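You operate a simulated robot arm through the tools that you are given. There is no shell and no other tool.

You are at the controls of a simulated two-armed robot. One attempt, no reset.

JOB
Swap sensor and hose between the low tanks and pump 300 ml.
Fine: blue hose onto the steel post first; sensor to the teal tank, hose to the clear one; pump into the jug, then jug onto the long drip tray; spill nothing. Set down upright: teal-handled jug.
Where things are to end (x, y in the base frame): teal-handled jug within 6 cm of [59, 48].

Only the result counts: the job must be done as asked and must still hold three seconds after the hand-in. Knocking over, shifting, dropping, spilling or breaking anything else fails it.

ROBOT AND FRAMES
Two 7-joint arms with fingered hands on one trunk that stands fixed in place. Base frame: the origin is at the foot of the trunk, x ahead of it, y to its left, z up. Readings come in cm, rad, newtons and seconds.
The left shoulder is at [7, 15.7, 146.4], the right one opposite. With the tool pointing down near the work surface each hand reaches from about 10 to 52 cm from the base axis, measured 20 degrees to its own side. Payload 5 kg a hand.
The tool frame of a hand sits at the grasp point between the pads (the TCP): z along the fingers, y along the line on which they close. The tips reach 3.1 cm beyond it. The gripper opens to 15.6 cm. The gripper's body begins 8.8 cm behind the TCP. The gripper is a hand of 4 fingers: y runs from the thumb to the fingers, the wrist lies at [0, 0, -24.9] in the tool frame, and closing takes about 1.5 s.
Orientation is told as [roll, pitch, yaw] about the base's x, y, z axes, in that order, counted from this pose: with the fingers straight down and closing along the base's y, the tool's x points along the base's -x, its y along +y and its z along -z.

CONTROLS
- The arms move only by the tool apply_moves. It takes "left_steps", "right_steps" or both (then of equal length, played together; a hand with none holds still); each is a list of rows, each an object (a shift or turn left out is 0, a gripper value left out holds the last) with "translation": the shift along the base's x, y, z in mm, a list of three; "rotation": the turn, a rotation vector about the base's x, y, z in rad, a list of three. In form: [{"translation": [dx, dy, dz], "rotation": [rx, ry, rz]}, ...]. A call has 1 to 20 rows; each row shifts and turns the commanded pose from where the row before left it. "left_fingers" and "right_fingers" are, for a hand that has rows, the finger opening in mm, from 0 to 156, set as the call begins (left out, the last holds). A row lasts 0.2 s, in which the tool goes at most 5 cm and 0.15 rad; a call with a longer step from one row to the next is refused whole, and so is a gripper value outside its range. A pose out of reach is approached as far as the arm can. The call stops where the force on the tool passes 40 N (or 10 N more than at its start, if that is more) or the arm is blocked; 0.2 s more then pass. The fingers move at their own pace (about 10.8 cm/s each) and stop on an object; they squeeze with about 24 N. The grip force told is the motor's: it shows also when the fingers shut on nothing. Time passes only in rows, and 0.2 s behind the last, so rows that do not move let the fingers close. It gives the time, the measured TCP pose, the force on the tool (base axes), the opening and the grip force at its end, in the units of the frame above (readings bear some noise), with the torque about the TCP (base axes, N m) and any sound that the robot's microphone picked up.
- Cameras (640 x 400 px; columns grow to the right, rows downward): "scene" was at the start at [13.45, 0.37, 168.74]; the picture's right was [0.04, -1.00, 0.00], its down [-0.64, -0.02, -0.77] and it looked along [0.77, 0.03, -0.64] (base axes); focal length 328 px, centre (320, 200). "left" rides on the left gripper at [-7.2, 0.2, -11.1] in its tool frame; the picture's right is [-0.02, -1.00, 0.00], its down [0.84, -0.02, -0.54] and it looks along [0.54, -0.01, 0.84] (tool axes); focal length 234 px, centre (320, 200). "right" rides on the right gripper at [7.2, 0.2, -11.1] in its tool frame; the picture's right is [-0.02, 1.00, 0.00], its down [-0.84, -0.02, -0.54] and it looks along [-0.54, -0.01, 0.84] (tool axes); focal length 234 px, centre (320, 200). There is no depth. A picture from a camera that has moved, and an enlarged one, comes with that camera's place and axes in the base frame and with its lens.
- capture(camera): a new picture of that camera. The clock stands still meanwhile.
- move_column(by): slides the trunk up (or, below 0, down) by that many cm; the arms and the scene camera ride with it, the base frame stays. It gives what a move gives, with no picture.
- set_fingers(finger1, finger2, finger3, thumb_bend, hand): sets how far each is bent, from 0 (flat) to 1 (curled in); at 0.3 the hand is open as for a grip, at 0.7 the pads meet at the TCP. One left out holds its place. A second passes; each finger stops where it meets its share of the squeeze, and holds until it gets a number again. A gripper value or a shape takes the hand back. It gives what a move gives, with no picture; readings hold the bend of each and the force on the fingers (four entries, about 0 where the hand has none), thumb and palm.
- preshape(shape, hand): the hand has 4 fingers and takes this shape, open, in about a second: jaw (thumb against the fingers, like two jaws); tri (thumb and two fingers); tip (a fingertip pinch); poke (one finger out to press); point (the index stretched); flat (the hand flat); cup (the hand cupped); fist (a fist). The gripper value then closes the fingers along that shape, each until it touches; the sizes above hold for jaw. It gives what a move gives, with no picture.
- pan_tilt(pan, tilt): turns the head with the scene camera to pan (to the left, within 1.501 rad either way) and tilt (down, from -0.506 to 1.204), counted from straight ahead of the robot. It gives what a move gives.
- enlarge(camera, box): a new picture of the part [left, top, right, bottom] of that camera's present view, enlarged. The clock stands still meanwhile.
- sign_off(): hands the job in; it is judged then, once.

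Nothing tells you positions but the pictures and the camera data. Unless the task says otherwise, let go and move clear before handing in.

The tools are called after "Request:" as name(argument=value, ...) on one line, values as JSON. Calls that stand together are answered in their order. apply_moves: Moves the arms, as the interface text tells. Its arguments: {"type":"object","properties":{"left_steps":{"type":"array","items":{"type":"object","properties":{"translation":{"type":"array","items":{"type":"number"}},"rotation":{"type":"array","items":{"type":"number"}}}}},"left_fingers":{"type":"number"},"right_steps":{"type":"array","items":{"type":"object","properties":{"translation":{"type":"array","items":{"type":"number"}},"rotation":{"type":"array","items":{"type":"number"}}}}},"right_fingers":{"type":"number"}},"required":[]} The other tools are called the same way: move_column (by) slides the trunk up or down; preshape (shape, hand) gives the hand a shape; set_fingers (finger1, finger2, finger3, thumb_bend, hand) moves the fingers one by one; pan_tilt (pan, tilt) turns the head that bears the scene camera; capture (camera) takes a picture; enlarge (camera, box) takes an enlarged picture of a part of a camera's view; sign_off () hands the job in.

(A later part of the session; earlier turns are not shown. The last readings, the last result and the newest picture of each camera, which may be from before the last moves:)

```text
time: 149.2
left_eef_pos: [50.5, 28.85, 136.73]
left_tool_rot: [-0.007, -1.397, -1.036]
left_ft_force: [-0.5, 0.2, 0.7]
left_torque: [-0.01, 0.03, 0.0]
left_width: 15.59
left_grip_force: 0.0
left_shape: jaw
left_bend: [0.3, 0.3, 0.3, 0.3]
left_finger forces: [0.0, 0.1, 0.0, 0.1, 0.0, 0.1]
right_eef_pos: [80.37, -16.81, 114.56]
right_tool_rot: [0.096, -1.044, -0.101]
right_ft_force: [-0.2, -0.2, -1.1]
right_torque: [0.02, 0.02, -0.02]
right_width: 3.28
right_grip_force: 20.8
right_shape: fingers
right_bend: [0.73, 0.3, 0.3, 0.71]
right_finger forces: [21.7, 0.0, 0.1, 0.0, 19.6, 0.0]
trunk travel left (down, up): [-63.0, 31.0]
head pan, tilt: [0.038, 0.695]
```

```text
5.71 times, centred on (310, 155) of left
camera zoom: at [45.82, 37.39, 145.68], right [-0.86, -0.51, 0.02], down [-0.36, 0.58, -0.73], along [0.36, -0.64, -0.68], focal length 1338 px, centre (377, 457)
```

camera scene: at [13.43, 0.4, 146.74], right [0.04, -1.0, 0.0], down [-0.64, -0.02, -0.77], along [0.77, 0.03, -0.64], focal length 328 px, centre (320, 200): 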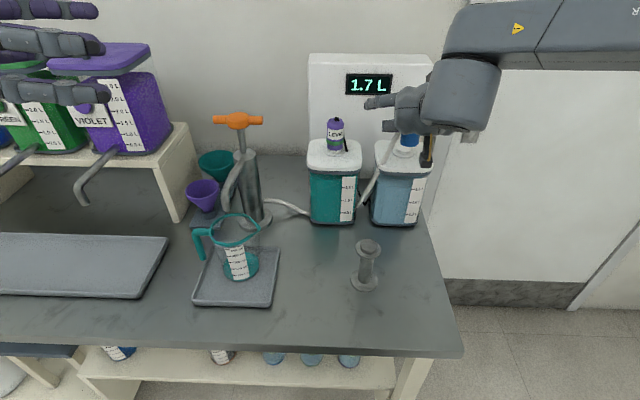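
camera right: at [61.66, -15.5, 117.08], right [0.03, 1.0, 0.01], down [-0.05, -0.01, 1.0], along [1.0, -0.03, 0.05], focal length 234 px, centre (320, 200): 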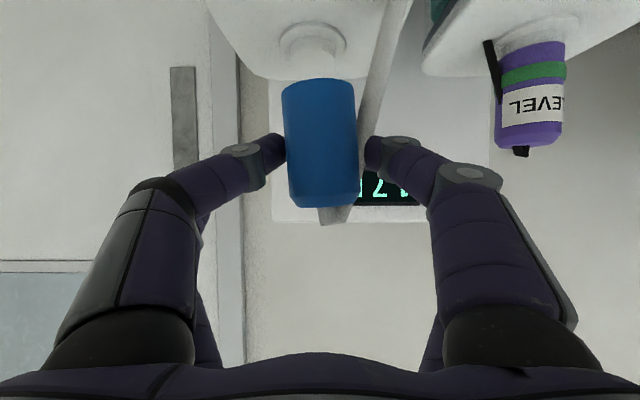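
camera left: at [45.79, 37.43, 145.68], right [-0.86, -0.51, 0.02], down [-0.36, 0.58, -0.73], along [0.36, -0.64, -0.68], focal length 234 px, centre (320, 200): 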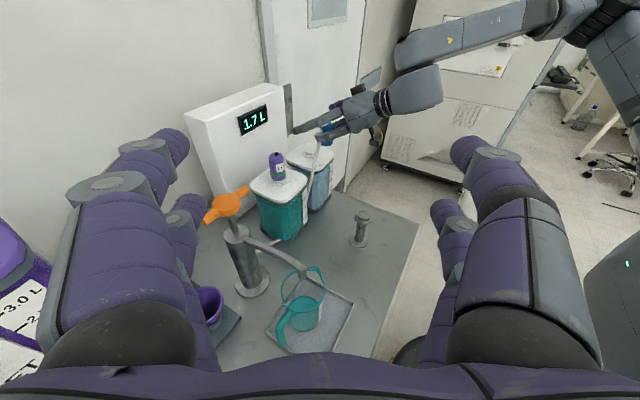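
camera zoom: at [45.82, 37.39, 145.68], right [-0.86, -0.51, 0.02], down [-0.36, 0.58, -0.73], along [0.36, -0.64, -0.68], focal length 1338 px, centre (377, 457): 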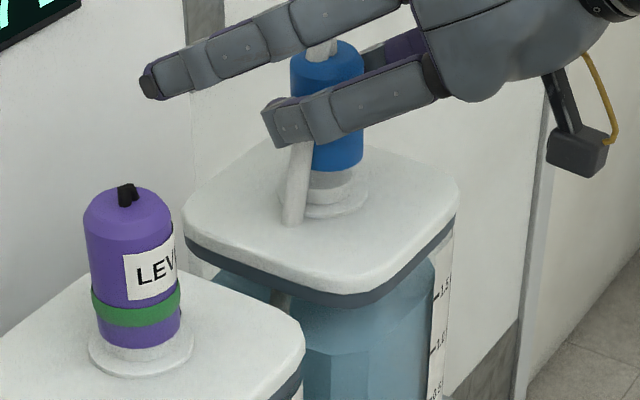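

Just a 2–3 mm shift back and 1 mm right, then lower onto the boss.

Request:
apply_moves(right_steps=[{"translation": [-2.5, -1, -3]}, {"translation": [0, 0, -3]}, {"translation": [0, 0, -2]}, {"translation": [0, 0, 0]}])

Request:
enlarge(camera="right", box=[220, 0, 420, 230])

Request:
enlarge(camera="left", box=[280, 120, 340, 190])

```text
time: 150.2
left_eef_pos: [50.48, 28.82, 136.71]
left_tool_rot: [-0.007, -1.397, -1.036]
left_ft_force: [0.0, -0.4, 1.4]
left_torque: [0.03, 0.01, 0.03]
left_width: 15.62
left_grip_force: 0.1
left_shape: jaw
left_bend: [0.3, 0.3, 0.3, 0.3]
left_finger forces: [0.0, 0.0, 0.1, 0.0, 0.0, 0.0]
right_eef_pos: [80.05, -16.81, 113.66]
right_tool_rot: [0.094, -1.045, -0.102]
right_ft_force: [0.5, 0.2, -0.7]
right_torque: [0.02, -0.02, 0.01]
right_width: 3.29
right_grip_force: 20.8
right_shape: fingers
right_bend: [0.73, 0.3, 0.3, 0.71]
right_finger forces: [21.7, 0.0, 0.1, 0.1, 19.6, 0.1]
trunk travel left (down, up): [-63.0, 31.0]
head pan, tilt: [0.038, 0.695]
```

```text
1.74 times, centred on (320, 115) of right
camera zoom: at [66.82, -16.44, 112.97], right [0.03, 1.0, 0.07], down [-0.05, -0.07, 1.0], along [1.0, -0.04, 0.05], focal length 407 px, centre (320, 348)
```

zoom: 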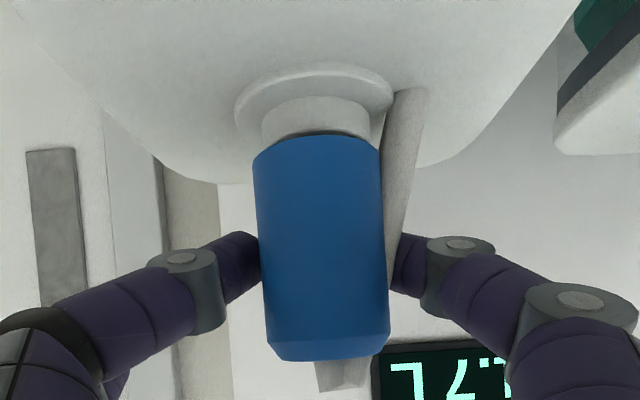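

```text
5.71 times, centred on (310, 155) of left
camera zoom: at [45.81, 37.39, 145.68], right [-0.86, -0.51, 0.02], down [-0.36, 0.58, -0.73], along [0.36, -0.64, -0.68], focal length 1338 px, centre (377, 457)
```

zoom: 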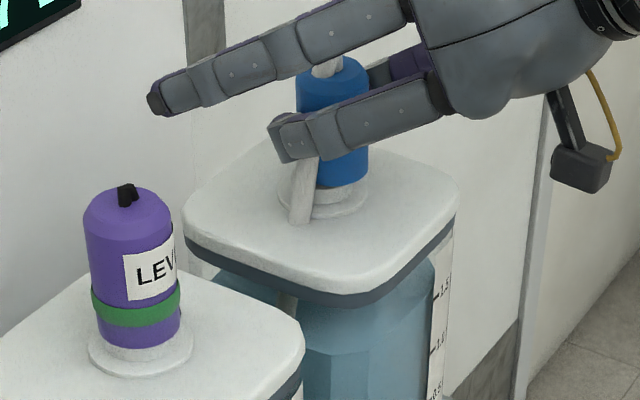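

Request:
apply_moves(right_steps=[{"translation": [0, 0, -2]}, {"translation": [0, 0, -2]}, {"translation": [0, 0, 0]}])

Request:
capture(camera="right")

```text
time: 151.0
left_eef_pos: [50.46, 28.93, 136.75]
left_tool_rot: [-0.007, -1.398, -1.034]
left_ft_force: [0.6, 0.0, -0.6]
left_torque: [0.02, -0.02, 0.01]
left_width: 15.59
left_grip_force: 0.1
left_shape: jaw
left_bend: [0.3, 0.3, 0.3, 0.3]
left_finger forces: [0.0, 0.1, 0.0, 0.0, 0.1, 0.0]
right_eef_pos: [79.91, -16.88, 113.28]
right_tool_rot: [0.095, -1.043, -0.102]
right_ft_force: [-0.8, 0.1, -1.8]
right_torque: [0.0, -0.03, -0.01]
right_width: 3.3
right_grip_force: 20.6
right_shape: fingers
right_bend: [0.73, 0.3, 0.3, 0.71]
right_finger forces: [21.7, 0.0, 0.0, 0.0, 19.6, 0.0]
trunk travel left (down, up): [-63.0, 31.0]
head pan, tilt: [0.038, 0.695]
```

```text
taken
camera right: at [66.79, -16.42, 112.6], right [0.03, 1.0, 0.07], down [-0.05, -0.07, 1.0], along [1.0, -0.03, 0.05], focal length 234 px, centre (320, 200)
```

right: 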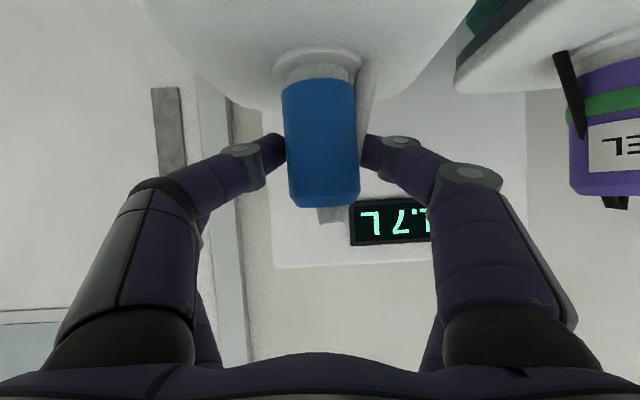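

Request:
apply_moves(right_steps=[{"translation": [0, 0, -2]}, {"translation": [0, 0, -1.5]}, {"translation": [0, 0, 0]}])

Request:
capture(camera="right")

```text
time: 151.8
left_eef_pos: [50.48, 28.88, 136.81]
left_tool_rot: [-0.003, -1.4, -1.039]
left_ft_force: [0.4, 0.5, 0.9]
left_torque: [0.0, -0.02, 0.0]
left_width: 15.61
left_grip_force: 0.0
left_shape: jaw
left_bend: [0.3, 0.3, 0.3, 0.3]
left_finger forces: [0.0, 0.0, 0.0, 0.0, 0.0, 0.0]
right_eef_pos: [80.05, -16.79, 113.06]
right_tool_rot: [0.095, -1.044, -0.102]
right_ft_force: [-0.2, 0.5, 5.1]
right_torque: [0.06, -0.04, -0.02]
right_width: 3.26
right_grip_force: 20.9
right_shape: fingers
right_bend: [0.73, 0.3, 0.3, 0.71]
right_finger forces: [22.4, 0.0, 0.1, 0.1, 19.9, 0.0]
trunk travel left (down, up): [-63.0, 31.0]
head pan, tilt: [0.038, 0.695]
```

```text
taken
camera right: at [66.82, -16.45, 112.37], right [0.03, 1.0, 0.07], down [-0.05, -0.07, 1.0], along [1.0, -0.03, 0.05], focal length 234 px, centre (320, 200)
```

right: 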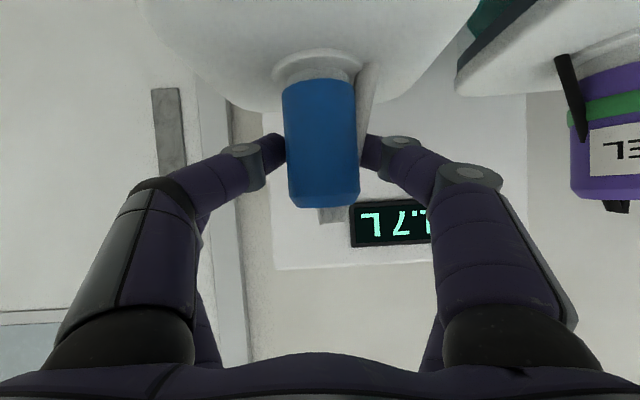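

Request:
apply_moves(right_steps=[{"translation": [0, 0, -1.5]}, {"translation": [0, 0, 0]}])

Request:
enlarge(camera="right", box=[220, 0, 420, 230])

```text
time: 152.4
left_eef_pos: [50.53, 28.83, 136.81]
left_tool_rot: [-0.002, -1.401, -1.038]
left_ft_force: [0.5, 0.1, -0.9]
left_torque: [0.01, 0.02, -0.01]
left_width: 15.59
left_grip_force: 0.1
left_shape: jaw
left_bend: [0.3, 0.3, 0.3, 0.3]
left_finger forces: [0.0, 0.0, 0.0, 0.1, 0.0, 0.0]
right_eef_pos: [79.98, -16.86, 112.98]
right_tool_rot: [0.098, -1.047, -0.103]
right_ft_force: [3.3, -0.5, 12.8]
right_torque: [0.11, -0.18, -0.04]
right_width: 3.27
right_grip_force: 21.9
right_shape: fingers
right_bend: [0.73, 0.3, 0.3, 0.71]
right_finger forces: [23.4, 0.0, 0.0, 0.0, 20.9, 0.0]
trunk travel left (down, up): [-63.0, 31.0]
head pan, tilt: [0.038, 0.695]
```

```text
1.74 times, centred on (320, 115) of right
camera zoom: at [66.77, -16.44, 112.3], right [0.03, 1.0, 0.07], down [-0.06, -0.07, 1.0], along [1.0, -0.03, 0.05], focal length 407 px, centre (320, 348)
```

zoom: 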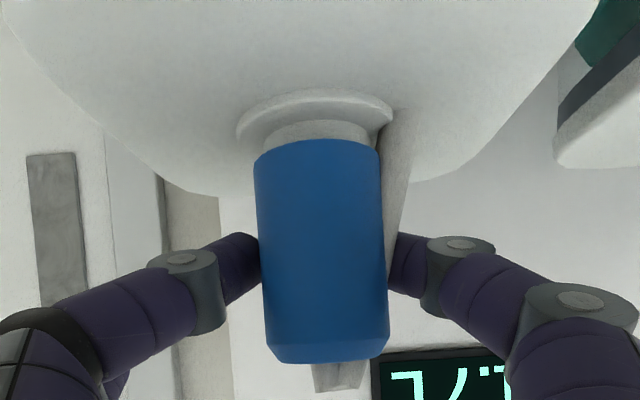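

Firm contact at 13 N but no green yet, so something is slightly off. Checking from the side.

Request:
enlarge(camera="left", box=[290, 125, 330, 175])

Request:
enlarge(camera="scene", box=[360, 100, 440, 180])

```text
8.00 times, centred on (310, 150) of left
camera zoom: at [45.68, 37.43, 145.73], right [-0.86, -0.51, 0.02], down [-0.36, 0.58, -0.73], along [0.36, -0.64, -0.68], focal length 1873 px, centre (400, 600)
```

zoom: 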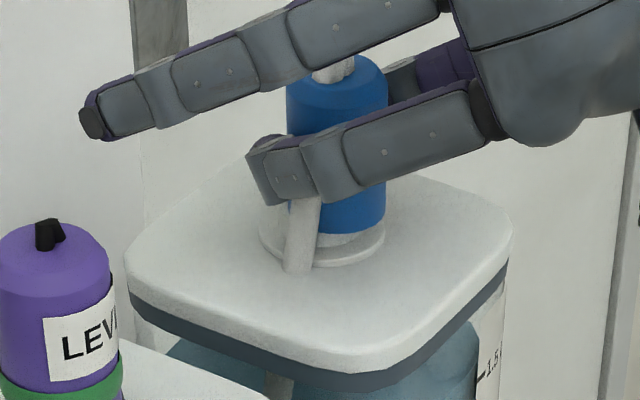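

```text
5.00 times, centred on (400, 140) of scene
camera zoom: at [13.32, 0.4, 146.77], right [0.04, -1.0, 0.0], down [-0.64, -0.02, -0.77], along [0.77, 0.03, -0.64], focal length 1638 px, centre (-80, 500)
```

zoom: 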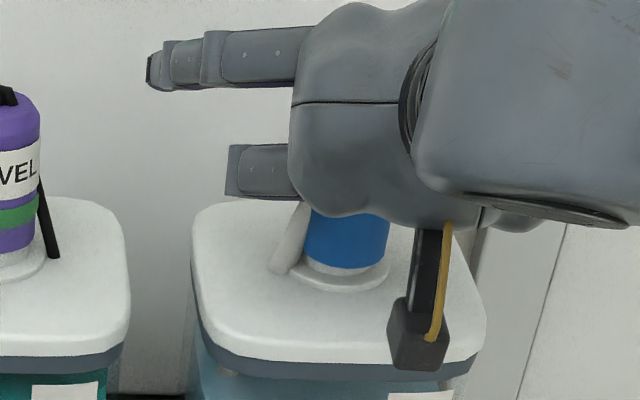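

The side and front views agree that the plug is about 3 mm too near and 3 mm too far right. I'll lift slightly, correct and press again.

Request:
apply_moves(right_steps=[{"translation": [0, 0, 5]}, {"translation": [3, 3, 0]}, {"translation": [0, 0, 0]}])

Request:
enlarge(camera="left", box=[290, 125, 330, 175])

Request:
enlarge(camera="scene", box=[360, 100, 440, 180])

Request:
enlarge(camera="right", box=[220, 0, 420, 230])

```text
time: 153.2
left_eef_pos: [50.56, 28.86, 136.73]
left_tool_rot: [-0.006, -1.398, -1.037]
left_ft_force: [0.6, -0.1, 0.4]
left_torque: [-0.01, 0.0, 0.02]
left_width: 15.62
left_grip_force: 0.0
left_shape: jaw
left_bend: [0.3, 0.3, 0.3, 0.3]
left_finger forces: [0.0, 0.0, 0.1, 0.1, 0.0, 0.0]
right_eef_pos: [80.25, -16.5, 113.13]
right_tool_rot: [0.095, -1.042, -0.102]
right_ft_force: [0.0, 0.6, 0.4]
right_torque: [0.0, -0.03, 0.04]
right_width: 3.25
right_grip_force: 20.6
right_shape: fingers
right_bend: [0.73, 0.3, 0.3, 0.71]
right_finger forces: [22.3, 0.0, 0.0, 0.1, 19.8, 0.0]
trunk travel left (down, up): [-63.0, 31.0]
head pan, tilt: [0.038, 0.695]
```

```text
8.00 times, centred on (310, 150) of left
camera zoom: at [45.8, 37.39, 145.67], right [-0.86, -0.51, 0.02], down [-0.36, 0.58, -0.73], along [0.36, -0.64, -0.68], focal length 1873 px, centre (400, 600)
```

zoom: 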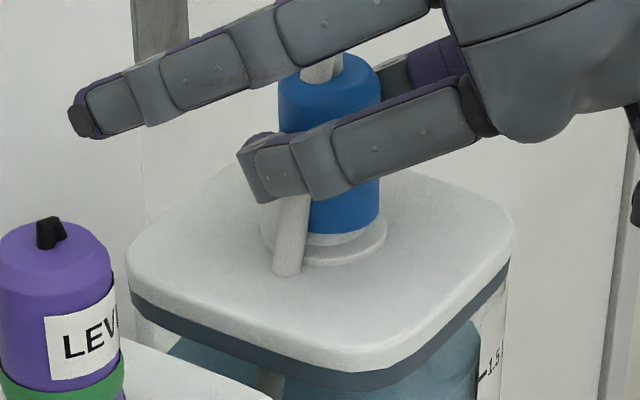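

```text
5.00 times, centred on (400, 140) of scene
camera zoom: at [13.44, 0.37, 146.73], right [0.04, -1.0, 0.0], down [-0.64, -0.02, -0.77], along [0.77, 0.03, -0.64], focal length 1638 px, centre (-80, 500)
```

zoom: 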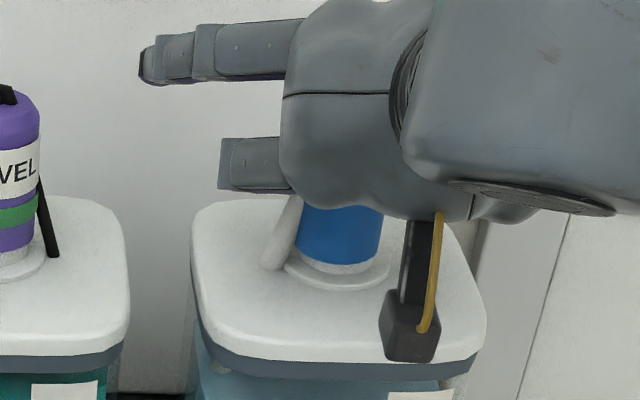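

```text
1.74 times, centred on (320, 115) of right
camera zoom: at [67.03, -16.15, 112.46], right [0.03, 1.0, 0.07], down [-0.05, -0.07, 1.0], along [1.0, -0.03, 0.05], focal length 407 px, centre (320, 348)
```

zoom: 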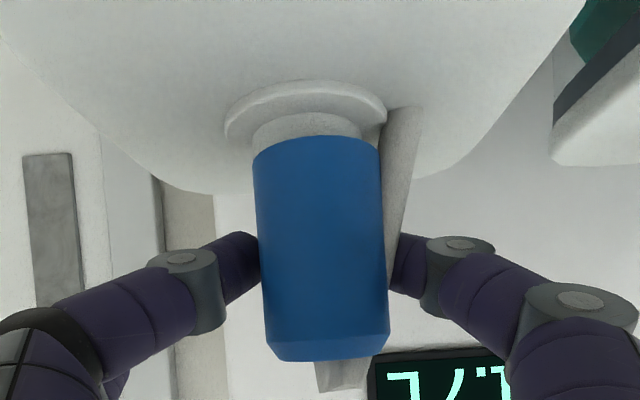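

Request:
apply_moves(right_steps=[{"translation": [1, -1, -2]}, {"translation": [0, 0, -1.5]}, {"translation": [0, 0, 0]}])

Request:
enlarge(camera="right", box=[220, 0, 420, 230])

```text
time: 154.0
left_eef_pos: [50.46, 28.9, 136.8]
left_tool_rot: [-0.001, -1.399, -1.039]
left_ft_force: [0.5, -0.3, -0.6]
left_torque: [-0.01, -0.06, 0.02]
left_width: 15.6
left_grip_force: 0.0
left_shape: jaw
left_bend: [0.3, 0.3, 0.3, 0.3]
left_finger forces: [0.0, 0.0, 0.0, 0.1, 0.0, 0.0]
right_eef_pos: [80.37, -16.6, 113.03]
right_tool_rot: [0.095, -1.046, -0.102]
right_ft_force: [-0.1, 0.1, 7.3]
right_torque: [0.05, -0.03, 0.02]
right_width: 3.27
right_grip_force: 21.1
right_shape: fingers
right_bend: [0.73, 0.3, 0.3, 0.71]
right_finger forces: [22.9, 0.0, 0.1, 0.0, 20.2, 0.0]
trunk travel left (down, up): [-63.0, 31.0]
head pan, tilt: [0.038, 0.695]
```

```text
1.74 times, centred on (320, 115) of right
camera zoom: at [67.13, -16.19, 112.33], right [0.03, 1.0, 0.07], down [-0.06, -0.07, 1.0], along [1.0, -0.03, 0.05], focal length 407 px, centre (320, 348)
```

zoom: 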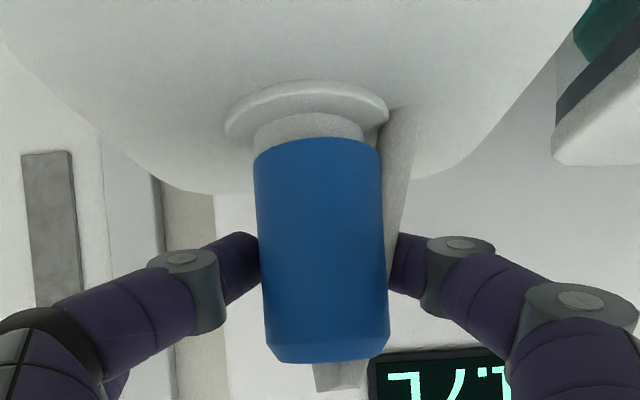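

Request:
apply_moves(right_steps=[{"translation": [0, -1, -1]}, {"translation": [0, 0, -1]}, {"translation": [0, 0, 0]}])

Request:
enlarge(camera="right", box=[220, 0, 420, 230])

Request:
enlarge(camera="left", box=[290, 125, 330, 175])

```text
time: 154.8
left_eef_pos: [50.39, 28.93, 136.82]
left_tool_rot: [0.0, -1.399, -1.041]
left_ft_force: [0.2, 1.0, 0.8]
left_torque: [0.03, 0.01, -0.02]
left_width: 15.61
left_grip_force: 0.1
left_shape: jaw
left_bend: [0.3, 0.3, 0.3, 0.3]
left_finger forces: [0.0, 0.0, 0.1, 0.0, 0.1, 0.1]
right_eef_pos: [80.21, -16.69, 112.89]
right_tool_rot: [0.096, -1.049, -0.1]
right_ft_force: [2.2, 1.1, 16.6]
right_torque: [0.15, -0.13, -0.04]
right_width: 3.24
right_grip_force: 22.8
right_shape: fingers
right_bend: [0.73, 0.3, 0.3, 0.71]
right_finger forces: [24.4, 0.0, 0.1, 0.0, 20.7, 0.0]
trunk travel left (down, up): [-63.0, 31.0]
head pan, tilt: [0.038, 0.695]
```

```text
1.74 times, centred on (320, 115) of right
camera zoom: at [67.09, -16.28, 112.24], right [0.03, 1.0, 0.07], down [-0.06, -0.07, 1.0], along [1.0, -0.03, 0.05], focal length 407 px, centre (320, 348)
```

zoom: 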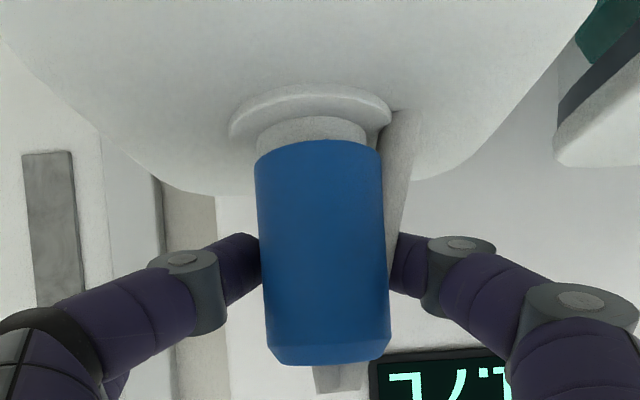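

```text
8.00 times, centred on (310, 150) of left
camera zoom: at [45.59, 37.47, 145.75], right [-0.86, -0.51, 0.02], down [-0.36, 0.58, -0.73], along [0.36, -0.64, -0.68], focal length 1873 px, centre (400, 600)
```

zoom: 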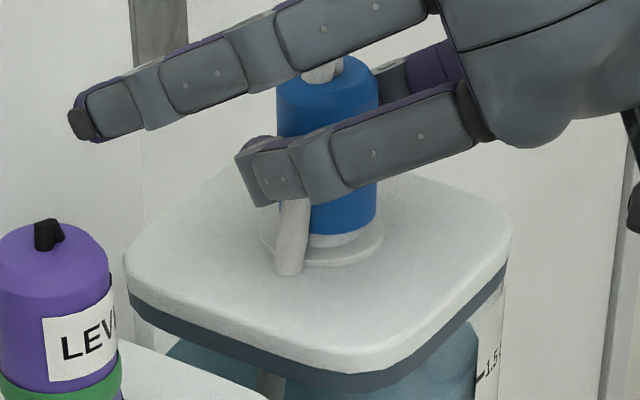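

Request:
apply_moves(right_steps=[{"translation": [0, 0, 3]}, {"translation": [2, -1.5, 0]}, {"translation": [0, 0, -2]}, {"translation": [0, 0, -1.5]}, {"translation": [0, 0, 0]}])

Request:
enlarge(camera="right", box=[220, 0, 420, 230])

Request:
enlarge(camera="scene", box=[370, 110, 420, 170])

```text
time: 156.0
left_eef_pos: [50.33, 28.98, 136.89]
left_tool_rot: [0.003, -1.399, -1.042]
left_ft_force: [0.1, 0.9, -0.1]
left_torque: [0.0, 0.01, 0.01]
left_width: 15.62
left_grip_force: 0.1
left_shape: jaw
left_bend: [0.3, 0.3, 0.3, 0.3]
left_finger forces: [0.0, 0.0, 0.0, 0.0, 0.1, 0.0]
right_eef_pos: [80.4, -16.83, 112.89]
right_tool_rot: [0.094, -1.048, -0.103]
right_ft_force: [-0.5, 2.6, 18.4]
right_torque: [0.24, -0.06, 0.04]
right_width: 3.22
right_grip_force: 22.7
right_shape: fingers
right_bend: [0.73, 0.3, 0.3, 0.71]
right_finger forces: [24.7, 0.0, 0.0, 0.0, 19.8, 0.0]
trunk travel left (down, up): [-63.0, 31.0]
head pan, tilt: [0.038, 0.695]
```

```text
1.74 times, centred on (320, 115) of right
camera zoom: at [67.13, -16.37, 112.22], right [0.03, 1.0, 0.07], down [-0.06, -0.07, 1.0], along [1.0, -0.03, 0.05], focal length 407 px, centre (320, 348)
```

zoom: 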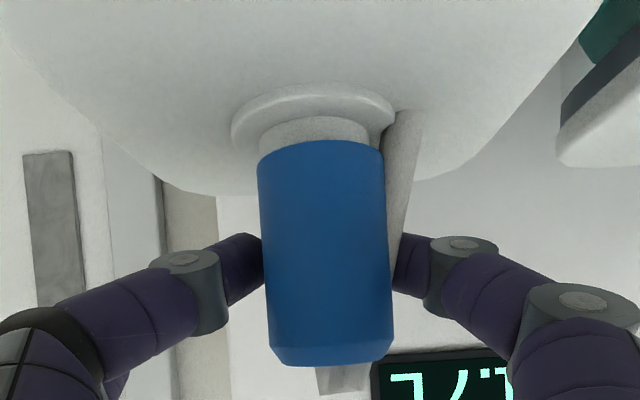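

```text
6.67 times, centred on (395, 140) of scene
camera zoom: at [13.16, 0.48, 146.78], right [0.04, -1.0, 0.0], down [-0.64, -0.03, -0.77], along [0.77, 0.03, -0.64], focal length 2184 px, centre (-180, 600)
```

zoom: 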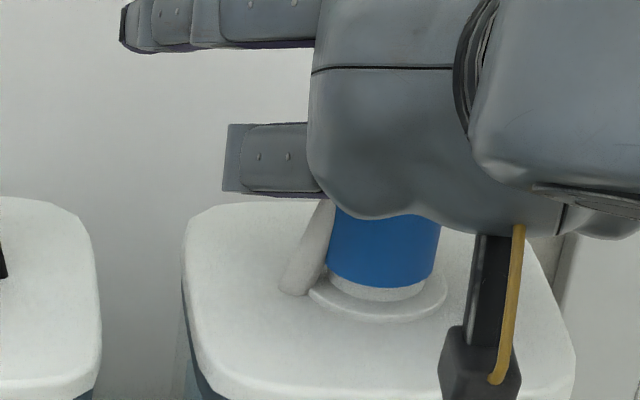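

Still no green. I'll compare against the correctly seated sensor in the same view to judge the remaining fore-aft offset.

Request:
enlarge(camera="scene", box=[378, 120, 418, 160])

Request:
enlarge(camera="scene", box=[315, 115, 355, 155])

Request:
enlarge(camera="left", box=[295, 130, 325, 170])

Request:
enlarge(camera="left", box=[262, 150, 292, 190])

```text
10.00 times, centred on (398, 140) of scene
camera zoom: at [13.16, 0.48, 146.78], right [0.04, -1.0, 0.0], down [-0.64, -0.03, -0.77], along [0.77, 0.03, -0.64], focal length 3275 px, centre (-460, 800)
```

zoom: 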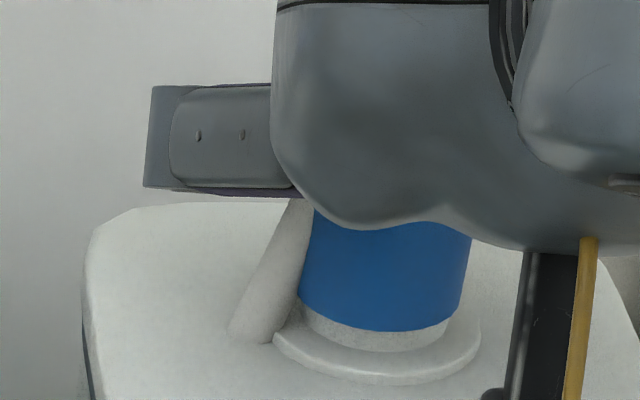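

```text
10.00 times, centred on (335, 135) of scene
camera zoom: at [13.16, 0.48, 146.78], right [0.04, -1.0, 0.0], down [-0.64, -0.03, -0.77], along [0.77, 0.03, -0.64], focal length 3275 px, centre (170, 850)
```

zoom: 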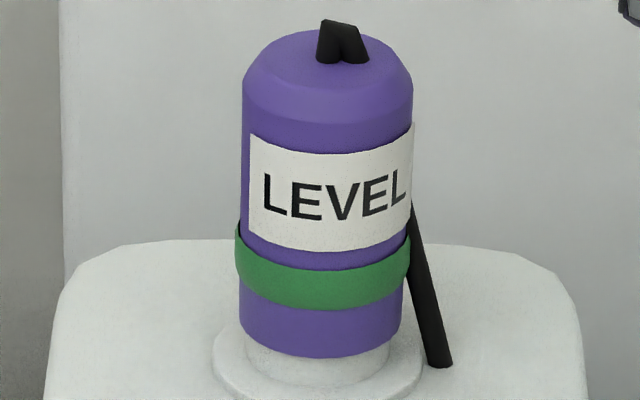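

```text
10.00 times, centred on (310, 150) of left
camera zoom: at [45.52, 37.51, 145.76], right [-0.86, -0.51, 0.02], down [-0.36, 0.58, -0.73], along [0.36, -0.64, -0.68], focal length 2342 px, centre (420, 700)
```

zoom: 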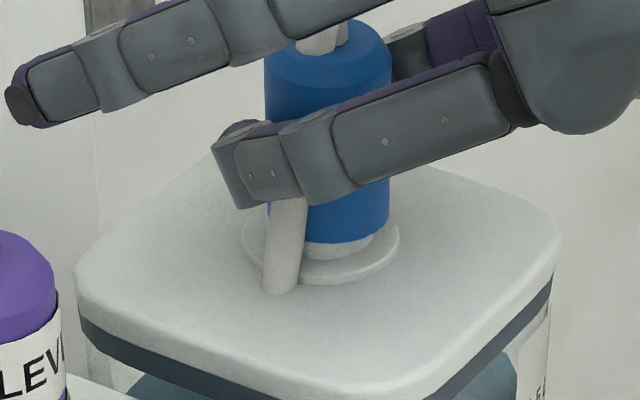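

```text
10.00 times, centred on (277, 170) of left
camera zoom: at [45.52, 37.51, 145.76], right [-0.86, -0.51, 0.02], down [-0.36, 0.58, -0.73], along [0.36, -0.64, -0.68], focal length 2342 px, centre (750, 500)
```

zoom: 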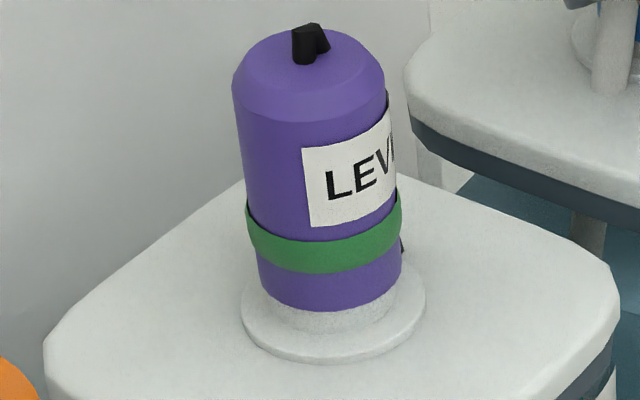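

By comparison with the seated sensor, the plug is about 2 mm too near in x and fine in y. Lifting, shifting +2.5 mm and pressing again.

Request:
apply_moves(right_steps=[{"translation": [0, 0, 5]}, {"translation": [2.5, 0, 0]}, {"translation": [0, 0, -2]}, {"translation": [0, 0, -2]}, {"translation": [0, 0, 0]}])

Request:
enlarge(camera="right", box=[220, 0, 420, 230])

Request:
enlarge(camera="scene", box=[378, 120, 418, 160])

Request:
enlarge(camera="left", box=[295, 130, 325, 170])

```text
time: 157.2
left_eef_pos: [50.32, 28.96, 136.84]
left_tool_rot: [0.003, -1.399, -1.043]
left_ft_force: [-0.1, -0.8, 0.1]
left_torque: [-0.02, -0.02, -0.01]
left_width: 15.61
left_grip_force: 0.1
left_shape: jaw
left_bend: [0.3, 0.3, 0.3, 0.3]
left_finger forces: [0.0, 0.0, 0.0, 0.1, 0.1, 0.0]
right_eef_pos: [80.64, -16.8, 112.98]
right_tool_rot: [0.094, -1.049, -0.101]
right_ft_force: [-5.7, 3.1, 8.6]
right_torque: [0.15, 0.12, 0.18]
right_width: 3.04
right_grip_force: 20.3
right_shape: fingers
right_bend: [0.74, 0.3, 0.3, 0.72]
right_finger forces: [22.1, 0.0, 0.0, 0.0, 19.1, 0.1]
trunk travel left (down, up): [-63.0, 31.0]
head pan, tilt: [0.038, 0.695]
```

```text
1.74 times, centred on (320, 115) of right
camera zoom: at [67.47, -16.43, 112.22], right [0.03, 1.0, 0.07], down [-0.05, -0.07, 1.0], along [1.0, -0.03, 0.05], focal length 407 px, centre (320, 348)
```

zoom: 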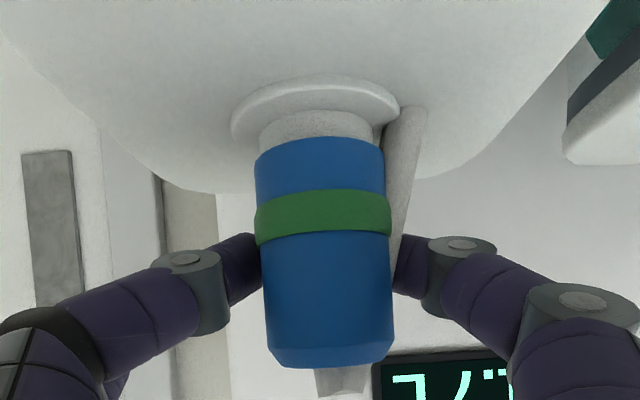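

```text
10.00 times, centred on (398, 140) of scene
camera zoom: at [13.21, 0.45, 146.77], right [0.04, -1.0, 0.0], down [-0.64, -0.02, -0.77], along [0.77, 0.03, -0.64], focal length 3275 px, centre (-460, 800)
```

zoom: 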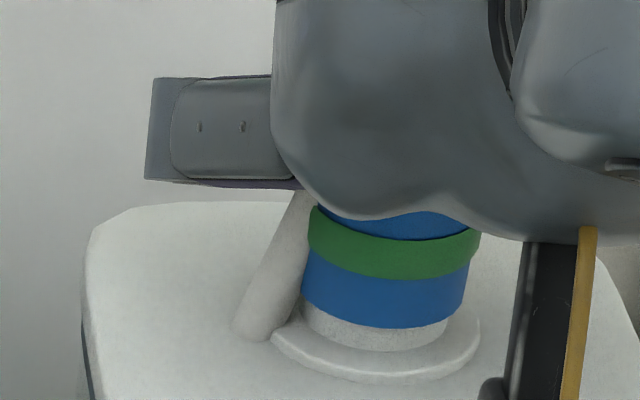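

```text
10.00 times, centred on (310, 150) of left
camera zoom: at [45.57, 37.48, 145.74], right [-0.86, -0.51, 0.02], down [-0.36, 0.58, -0.73], along [0.36, -0.64, -0.68], focal length 2342 px, centre (420, 700)
```

zoom: 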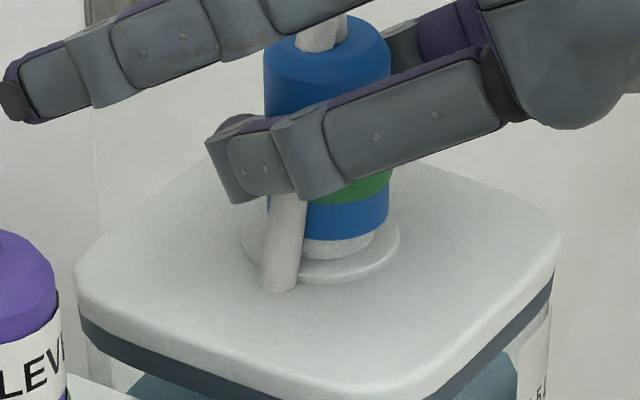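

Seated: the green band is on at the clear tank. Releasing and moving the right hand up and clear.

Request:
set_fingers(hand="right", finger1=0.35, thumb_bend=0.45)

Request:
apply_moves(right_steps=[{"translation": [0, 0, 5]}, {"translation": [0, 0, 15]}, {"translation": [0, 0, 25]}, {"translation": [0, 0, 25]}, {"translation": [0, 0, 25]}, {"translation": [0, 0, 0]}])

Request:
capture(camera="scene")

Request:
capture(camera="left")

```text
time: 158.2
left_eef_pos: [50.52, 28.84, 136.8]
left_tool_rot: [-0.005, -1.399, -1.035]
left_ft_force: [-0.2, 0.0, -0.3]
left_torque: [-0.01, -0.01, 0.02]
left_width: 15.61
left_grip_force: 0.1
left_shape: jaw
left_bend: [0.3, 0.3, 0.3, 0.3]
left_finger forces: [0.1, 0.0, 0.0, 0.0, 0.0, 0.0]
right_eef_pos: [80.85, -16.88, 112.66]
right_tool_rot: [0.095, -1.043, -0.101]
right_ft_force: [-0.6, -0.1, 0.2]
right_torque: [-0.01, 0.02, 0.01]
right_width: 12.03
right_grip_force: 0.0
right_shape: fingers
right_bend: [0.35, 0.3, 0.3, 0.45]
right_finger forces: [0.1, 0.0, 0.0, 0.0, 0.0, 0.0]
trunk travel left (down, up): [-63.0, 31.0]
head pan, tilt: [0.038, 0.695]
```

```text
time: 159.6
left_eef_pos: [50.62, 28.85, 136.82]
left_tool_rot: [-0.007, -1.398, -1.034]
left_ft_force: [-0.6, -0.2, -0.6]
left_torque: [-0.01, 0.04, 0.0]
left_width: 15.57
left_grip_force: 0.0
left_shape: jaw
left_bend: [0.3, 0.3, 0.3, 0.3]
left_finger forces: [0.0, 0.0, 0.0, 0.0, 0.0, 0.1]
right_eef_pos: [81.05, -16.97, 122.11]
right_tool_rot: [0.095, -1.043, -0.1]
right_ft_force: [-0.2, 0.9, -0.2]
right_torque: [-0.03, 0.01, 0.03]
right_width: 12.04
right_grip_force: 0.1
right_shape: fingers
right_bend: [0.35, 0.3, 0.3, 0.45]
right_finger forces: [0.0, 0.0, 0.0, 0.0, 0.0, 0.0]
trunk travel left (down, up): [-63.0, 31.0]
head pan, tilt: [0.038, 0.695]
```

```text
taken
camera scene: at [13.49, 0.35, 146.73], right [0.04, -1.0, 0.0], down [-0.64, -0.02, -0.77], along [0.77, 0.03, -0.64], focal length 328 px, centre (320, 200)
```

scene: 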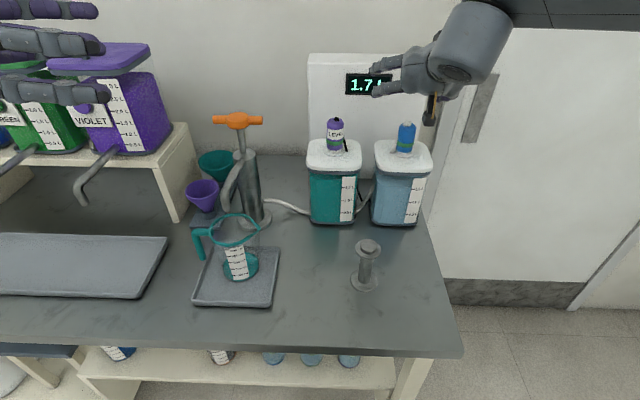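

```text
taken
camera left: at [45.85, 37.38, 145.67], right [-0.86, -0.51, 0.02], down [-0.36, 0.58, -0.73], along [0.36, -0.64, -0.68], focal length 234 px, centre (320, 200)
```

left: 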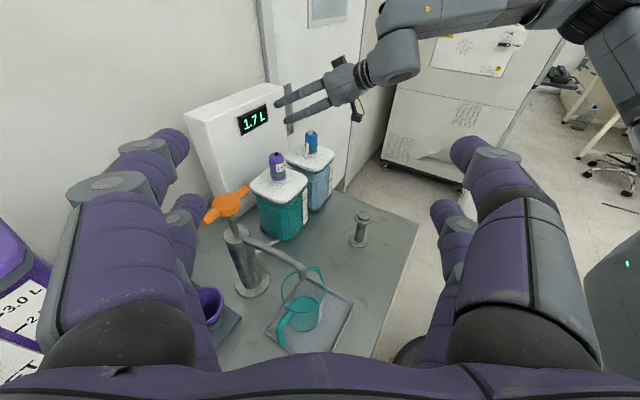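

The swap is done: sensor on teal, hose on clear. I'll move the right hand well back and study the jug, spout and pump.

Request:
apply_moves(right_steps=[{"translation": [-20, -5, 10]}, {"translation": [-30, -5, 5]}, {"translation": [-30, -5, 0]}, {"translation": [-30, -5, 0]}, {"translation": [-30, -5, 0]}, {"translation": [-20, 0, 0]}, {"translation": [0, 0, 0]}])

Request:
enlarge(camera="scene", box=[180, 190, 290, 310])

Request:
enlarge(camera="scene", box=[170, 90, 300, 230])

Request:
enlarge(camera="left", box=[190, 170, 350, 360])

```text
time: 161.2
left_eef_pos: [50.66, 28.82, 136.69]
left_tool_rot: [-0.006, -1.398, -1.031]
left_ft_force: [0.1, 0.1, 0.0]
left_torque: [-0.02, 0.01, 0.0]
left_width: 15.61
left_grip_force: 0.2
left_shape: jaw
left_bend: [0.3, 0.3, 0.3, 0.3]
left_finger forces: [0.1, 0.0, 0.1, 0.0, 0.0, 0.0]
right_eef_pos: [64.92, -19.47, 123.6]
right_tool_rot: [0.094, -1.044, -0.102]
right_ft_force: [0.5, 0.3, -0.5]
right_torque: [0.0, -0.01, 0.0]
right_width: 12.06
right_grip_force: 0.0
right_shape: fingers
right_bend: [0.35, 0.3, 0.3, 0.45]
right_finger forces: [0.1, 0.0, 0.0, 0.0, 0.0, 0.0]
trunk travel left (down, up): [-63.0, 31.0]
head pan, tilt: [0.038, 0.695]
```

```text
3.33 times, centred on (235, 250) of scene
camera zoom: at [13.49, 0.39, 146.74], right [0.04, -1.0, 0.0], down [-0.64, -0.02, -0.77], along [0.77, 0.03, -0.64], focal length 1092 px, centre (603, 33)
```

zoom: 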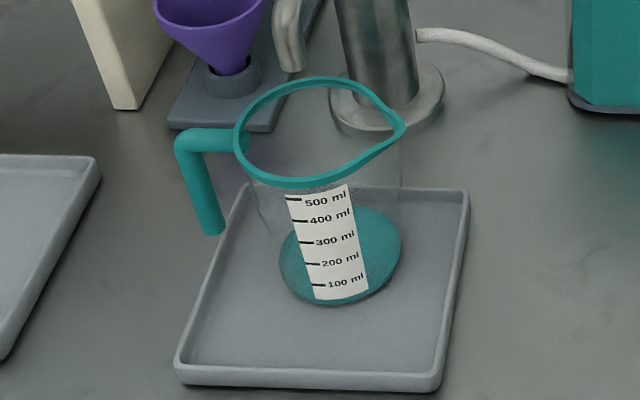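

```text
2.86 times, centred on (235, 160) of scene
camera zoom: at [13.49, 0.39, 146.74], right [0.04, -1.0, 0.0], down [-0.64, -0.02, -0.77], along [0.77, 0.03, -0.64], focal length 936 px, centre (563, 314)
```

zoom: 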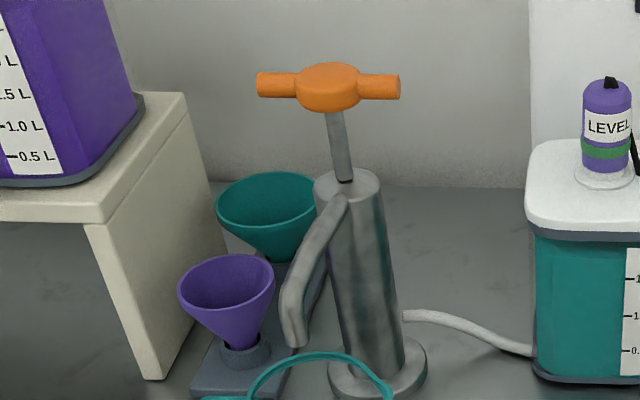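

```text
2.11 times, centred on (270, 265) of left
camera zoom: at [45.85, 37.42, 145.66], right [-0.86, -0.51, 0.03], down [-0.36, 0.58, -0.73], along [0.36, -0.64, -0.68], focal length 493 px, centre (425, 63)
```

zoom: 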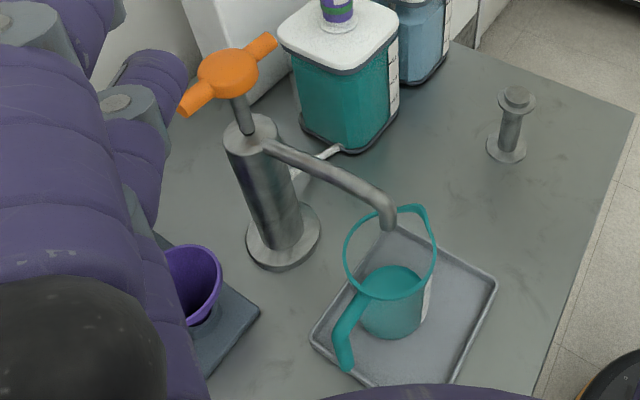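

Request:
enlarge(camera="scene", box=[215, 205, 265, 290])

Request:
enlarge(camera="left", box=[265, 255, 345, 345])

Request:
capture(camera="right")

```text
4.71 times, centred on (240, 248) of scene
camera zoom: at [13.49, 0.39, 146.74], right [0.04, -1.0, 0.0], down [-0.64, -0.02, -0.77], along [0.77, 0.03, -0.64], focal length 1541 px, centre (696, -24)
```

zoom: 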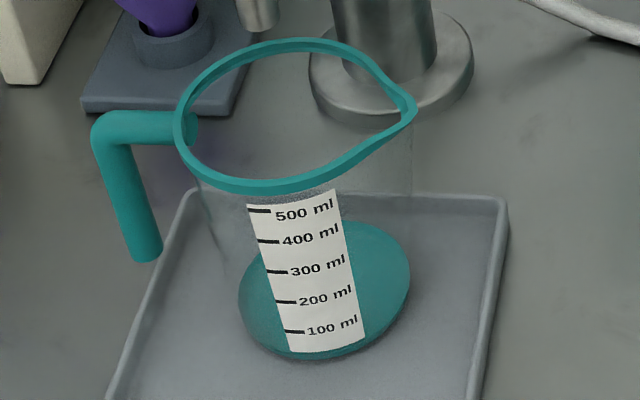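

```text
4.44 times, centred on (305, 300) of left
camera zoom: at [45.85, 37.42, 145.66], right [-0.86, -0.51, 0.03], down [-0.36, 0.58, -0.73], along [0.36, -0.64, -0.68], focal length 1041 px, centre (387, -244)
```

zoom: 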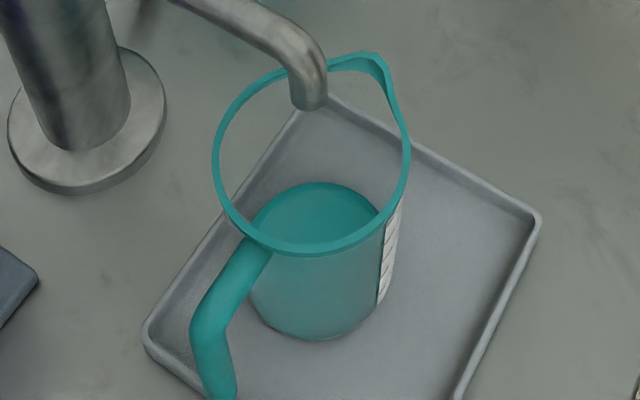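

```text
taken
camera right: at [51.73, -18.97, 122.89], right [0.03, 1.0, 0.07], down [-0.05, -0.07, 1.0], along [1.0, -0.04, 0.05], focal length 234 px, centre (320, 200)
```

right: 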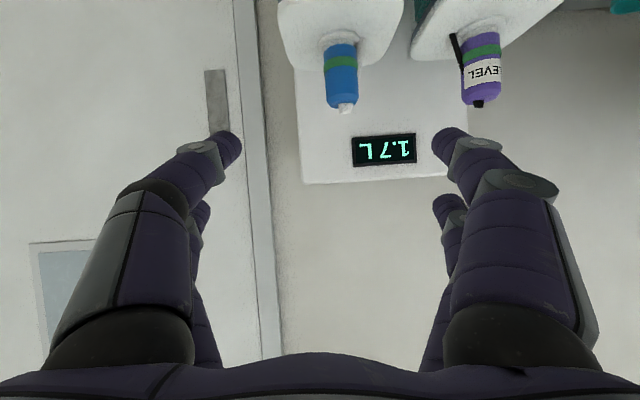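

Geometry from both views: spout tip at about (59.2, 19.9, 105.4), jug rim at z≈100.8 directly beneath it, and the orange T-bar centred at (75.2, 19.7, 116.2) running along y. I'll bring the left hand level and straight ahead so its finger rows can straddle the bar, one row above and one below.

Request:
move_column(by=-6)

Request:
apply_moves(left_steps=[{"translation": [0, 0, 0], "rotation": [0, 0, 0.13]}, {"translation": [0, 0, 0], "rotation": [0, 0, 0.13]}, {"translation": [0, -5, 0], "rotation": [0, 0, 0.13]}, {"translation": [5, -10, 0], "rotation": [0, 0, 0.13]}, {"translation": [10, -15, 0], "rotation": [0, 0, 0.13]}, {"translation": [15, -15, 0], "rotation": [0, 0, 0.13]}, {"translation": [15, -20, 0], "rotation": [0, 0, 0.13]}, {"translation": [15, -20, 0], "rotation": [0, 0, 0.125]}, {"translation": [15, -5, 0], "rotation": [0, -0.06, 0]}, {"translation": [0, 0, 0], "rotation": [0, -0.06, 0]}, {"translation": [0, 0, 0]}], left_fingers=64)

Request:
capture(camera="left")

Request:
capture(camera="scene")

```text
time: 162.2
left_eef_pos: [50.51, 28.95, 130.74]
left_tool_rot: [-0.005, -1.399, -1.037]
left_ft_force: [0.2, 0.2, -0.9]
left_torque: [0.01, -0.03, 0.02]
left_width: 15.6
left_grip_force: 0.0
left_shape: jaw
left_bend: [0.3, 0.3, 0.3, 0.3]
left_finger forces: [0.0, 0.0, 0.1, 0.1, 0.1, 0.0]
right_eef_pos: [65.05, -19.42, 117.63]
right_tool_rot: [0.095, -1.043, -0.101]
right_ft_force: [-0.1, -0.8, -0.5]
right_torque: [0.01, 0.0, -0.02]
right_width: 12.05
right_grip_force: 0.0
right_shape: fingers
right_bend: [0.35, 0.3, 0.3, 0.45]
right_finger forces: [0.1, 0.0, 0.0, 0.0, 0.1, 0.0]
trunk travel left (down, up): [-57.0, 37.0]
head pan, tilt: [0.038, 0.695]
```

```text
time: 164.6
left_eef_pos: [56.3, 19.96, 129.08]
left_tool_rot: [0.148, -1.467, -0.259]
left_ft_force: [-0.1, -0.9, 0.2]
left_torque: [0.02, -0.01, 0.02]
left_width: 6.43
left_grip_force: 0.2
left_shape: jaw
left_bend: [0.73, 0.73, 0.73, 0.7]
left_finger forces: [0.0, 0.0, 0.0, 0.1, 0.0, 0.0]
left hand out of reach, approached as far as the arm can: row 7
right_eef_pos: [64.88, -19.52, 117.62]
right_tool_rot: [0.098, -1.046, -0.104]
right_ft_force: [0.2, 0.1, 0.6]
right_torque: [0.02, 0.04, 0.05]
right_width: 12.04
right_grip_force: 0.1
right_shape: fingers
right_bend: [0.35, 0.3, 0.3, 0.45]
right_finger forces: [0.0, 0.1, 0.0, 0.1, 0.0, 0.0]
trunk travel left (down, up): [-57.0, 37.0]
head pan, tilt: [0.038, 0.695]
```

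```text
taken
camera left: at [46.09, 21.33, 137.44], right [-0.11, -0.99, 0.01], down [-0.62, 0.06, -0.78], along [0.77, -0.09, -0.63], focal length 234 px, centre (320, 200)
```

left: 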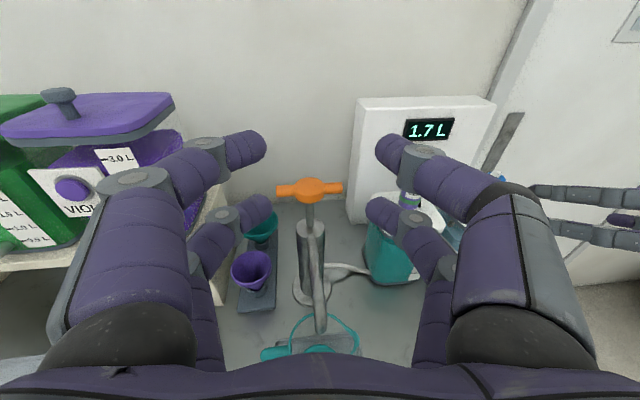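

```text
taken
camera scene: at [13.36, 0.16, 140.75], right [0.04, -1.0, 0.0], down [-0.64, -0.02, -0.77], along [0.77, 0.03, -0.64], focal length 328 px, centre (320, 200)
```

scene: 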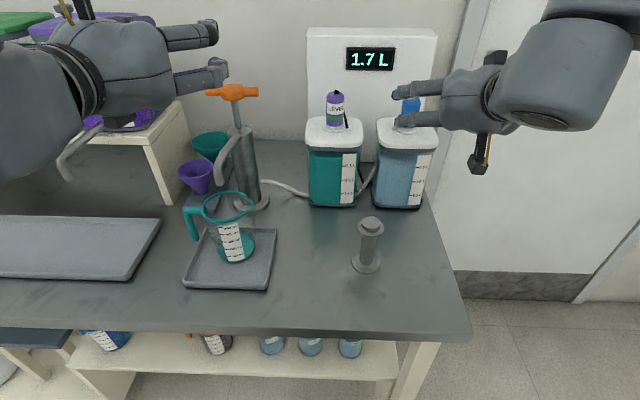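

At stroke bottom a level palm would hit the spout tube at z≈110, so I'll tilt the left hand about 40° down and approach the T-bar along that line, with one finger row above and one below it.

Request:
apply_moves(left_steps=[{"translation": [15, 0, 0], "rotation": [0, 0, 0.11]}, {"translation": [20, 0, 0], "rotation": [0, 0.12, 0]}, {"translation": [20, 0, 0], "rotation": [0, 0.12, 0]}, {"translation": [20, 0, -10], "rotation": [0, 0.12, 0]}, {"translation": [15, 0, -10], "rotation": [0, 0.12, 0]}, {"translation": [0, 0, 0], "rotation": [0, 0.114, 0]}, {"translation": [0, 0, 0]}])

Request:
capture(camera="left")

Request:
enlarge(camera="scene", box=[110, 20, 300, 200])

```text
time: 166.2
left_eef_pos: [65.47, 20.18, 127.22]
left_tool_rot: [0.017, -0.87, -0.022]
left_ft_force: [0.1, 0.1, -0.6]
left_torque: [0.01, 0.04, 0.01]
left_width: 6.43
left_grip_force: 0.0
left_shape: jaw
left_bend: [0.73, 0.73, 0.73, 0.7]
left_finger forces: [0.0, 0.0, 0.1, 0.0, 0.0, 0.1]
right_eef_pos: [64.91, -19.4, 117.48]
right_tool_rot: [0.094, -1.045, -0.1]
right_ft_force: [0.3, -0.2, -0.3]
right_torque: [0.01, 0.0, 0.02]
right_width: 12.04
right_grip_force: 0.2
right_shape: fingers
right_bend: [0.35, 0.3, 0.3, 0.45]
right_finger forces: [0.0, 0.0, 0.0, 0.0, 0.1, 0.1]
trunk travel left (down, up): [-57.0, 37.0]
head pan, tilt: [0.038, 0.695]
```

```text
taken
camera left: at [61.55, 20.42, 139.82], right [0.0, -1.0, 0.01], down [-0.96, -0.01, -0.29], along [0.29, -0.01, -0.96], focal length 234 px, centre (320, 200)
```

left: 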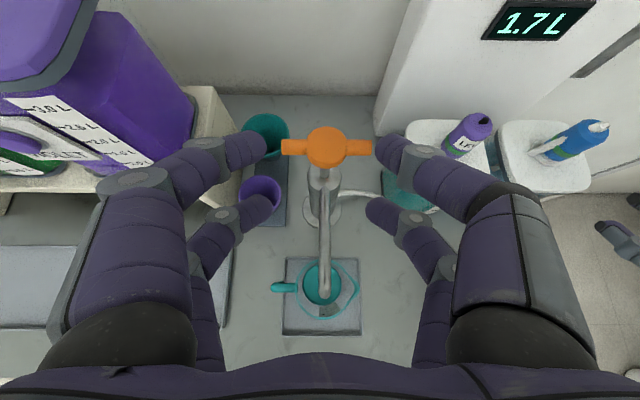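

```text
2.22 times, centred on (205, 110) of scene
camera zoom: at [13.42, 0.33, 140.74], right [0.04, -1.0, 0.0], down [-0.64, -0.02, -0.77], along [0.77, 0.03, -0.64], focal length 728 px, centre (576, 400)
```

zoom: 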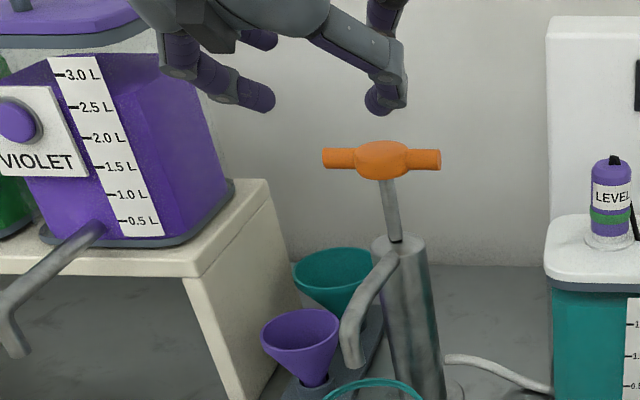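

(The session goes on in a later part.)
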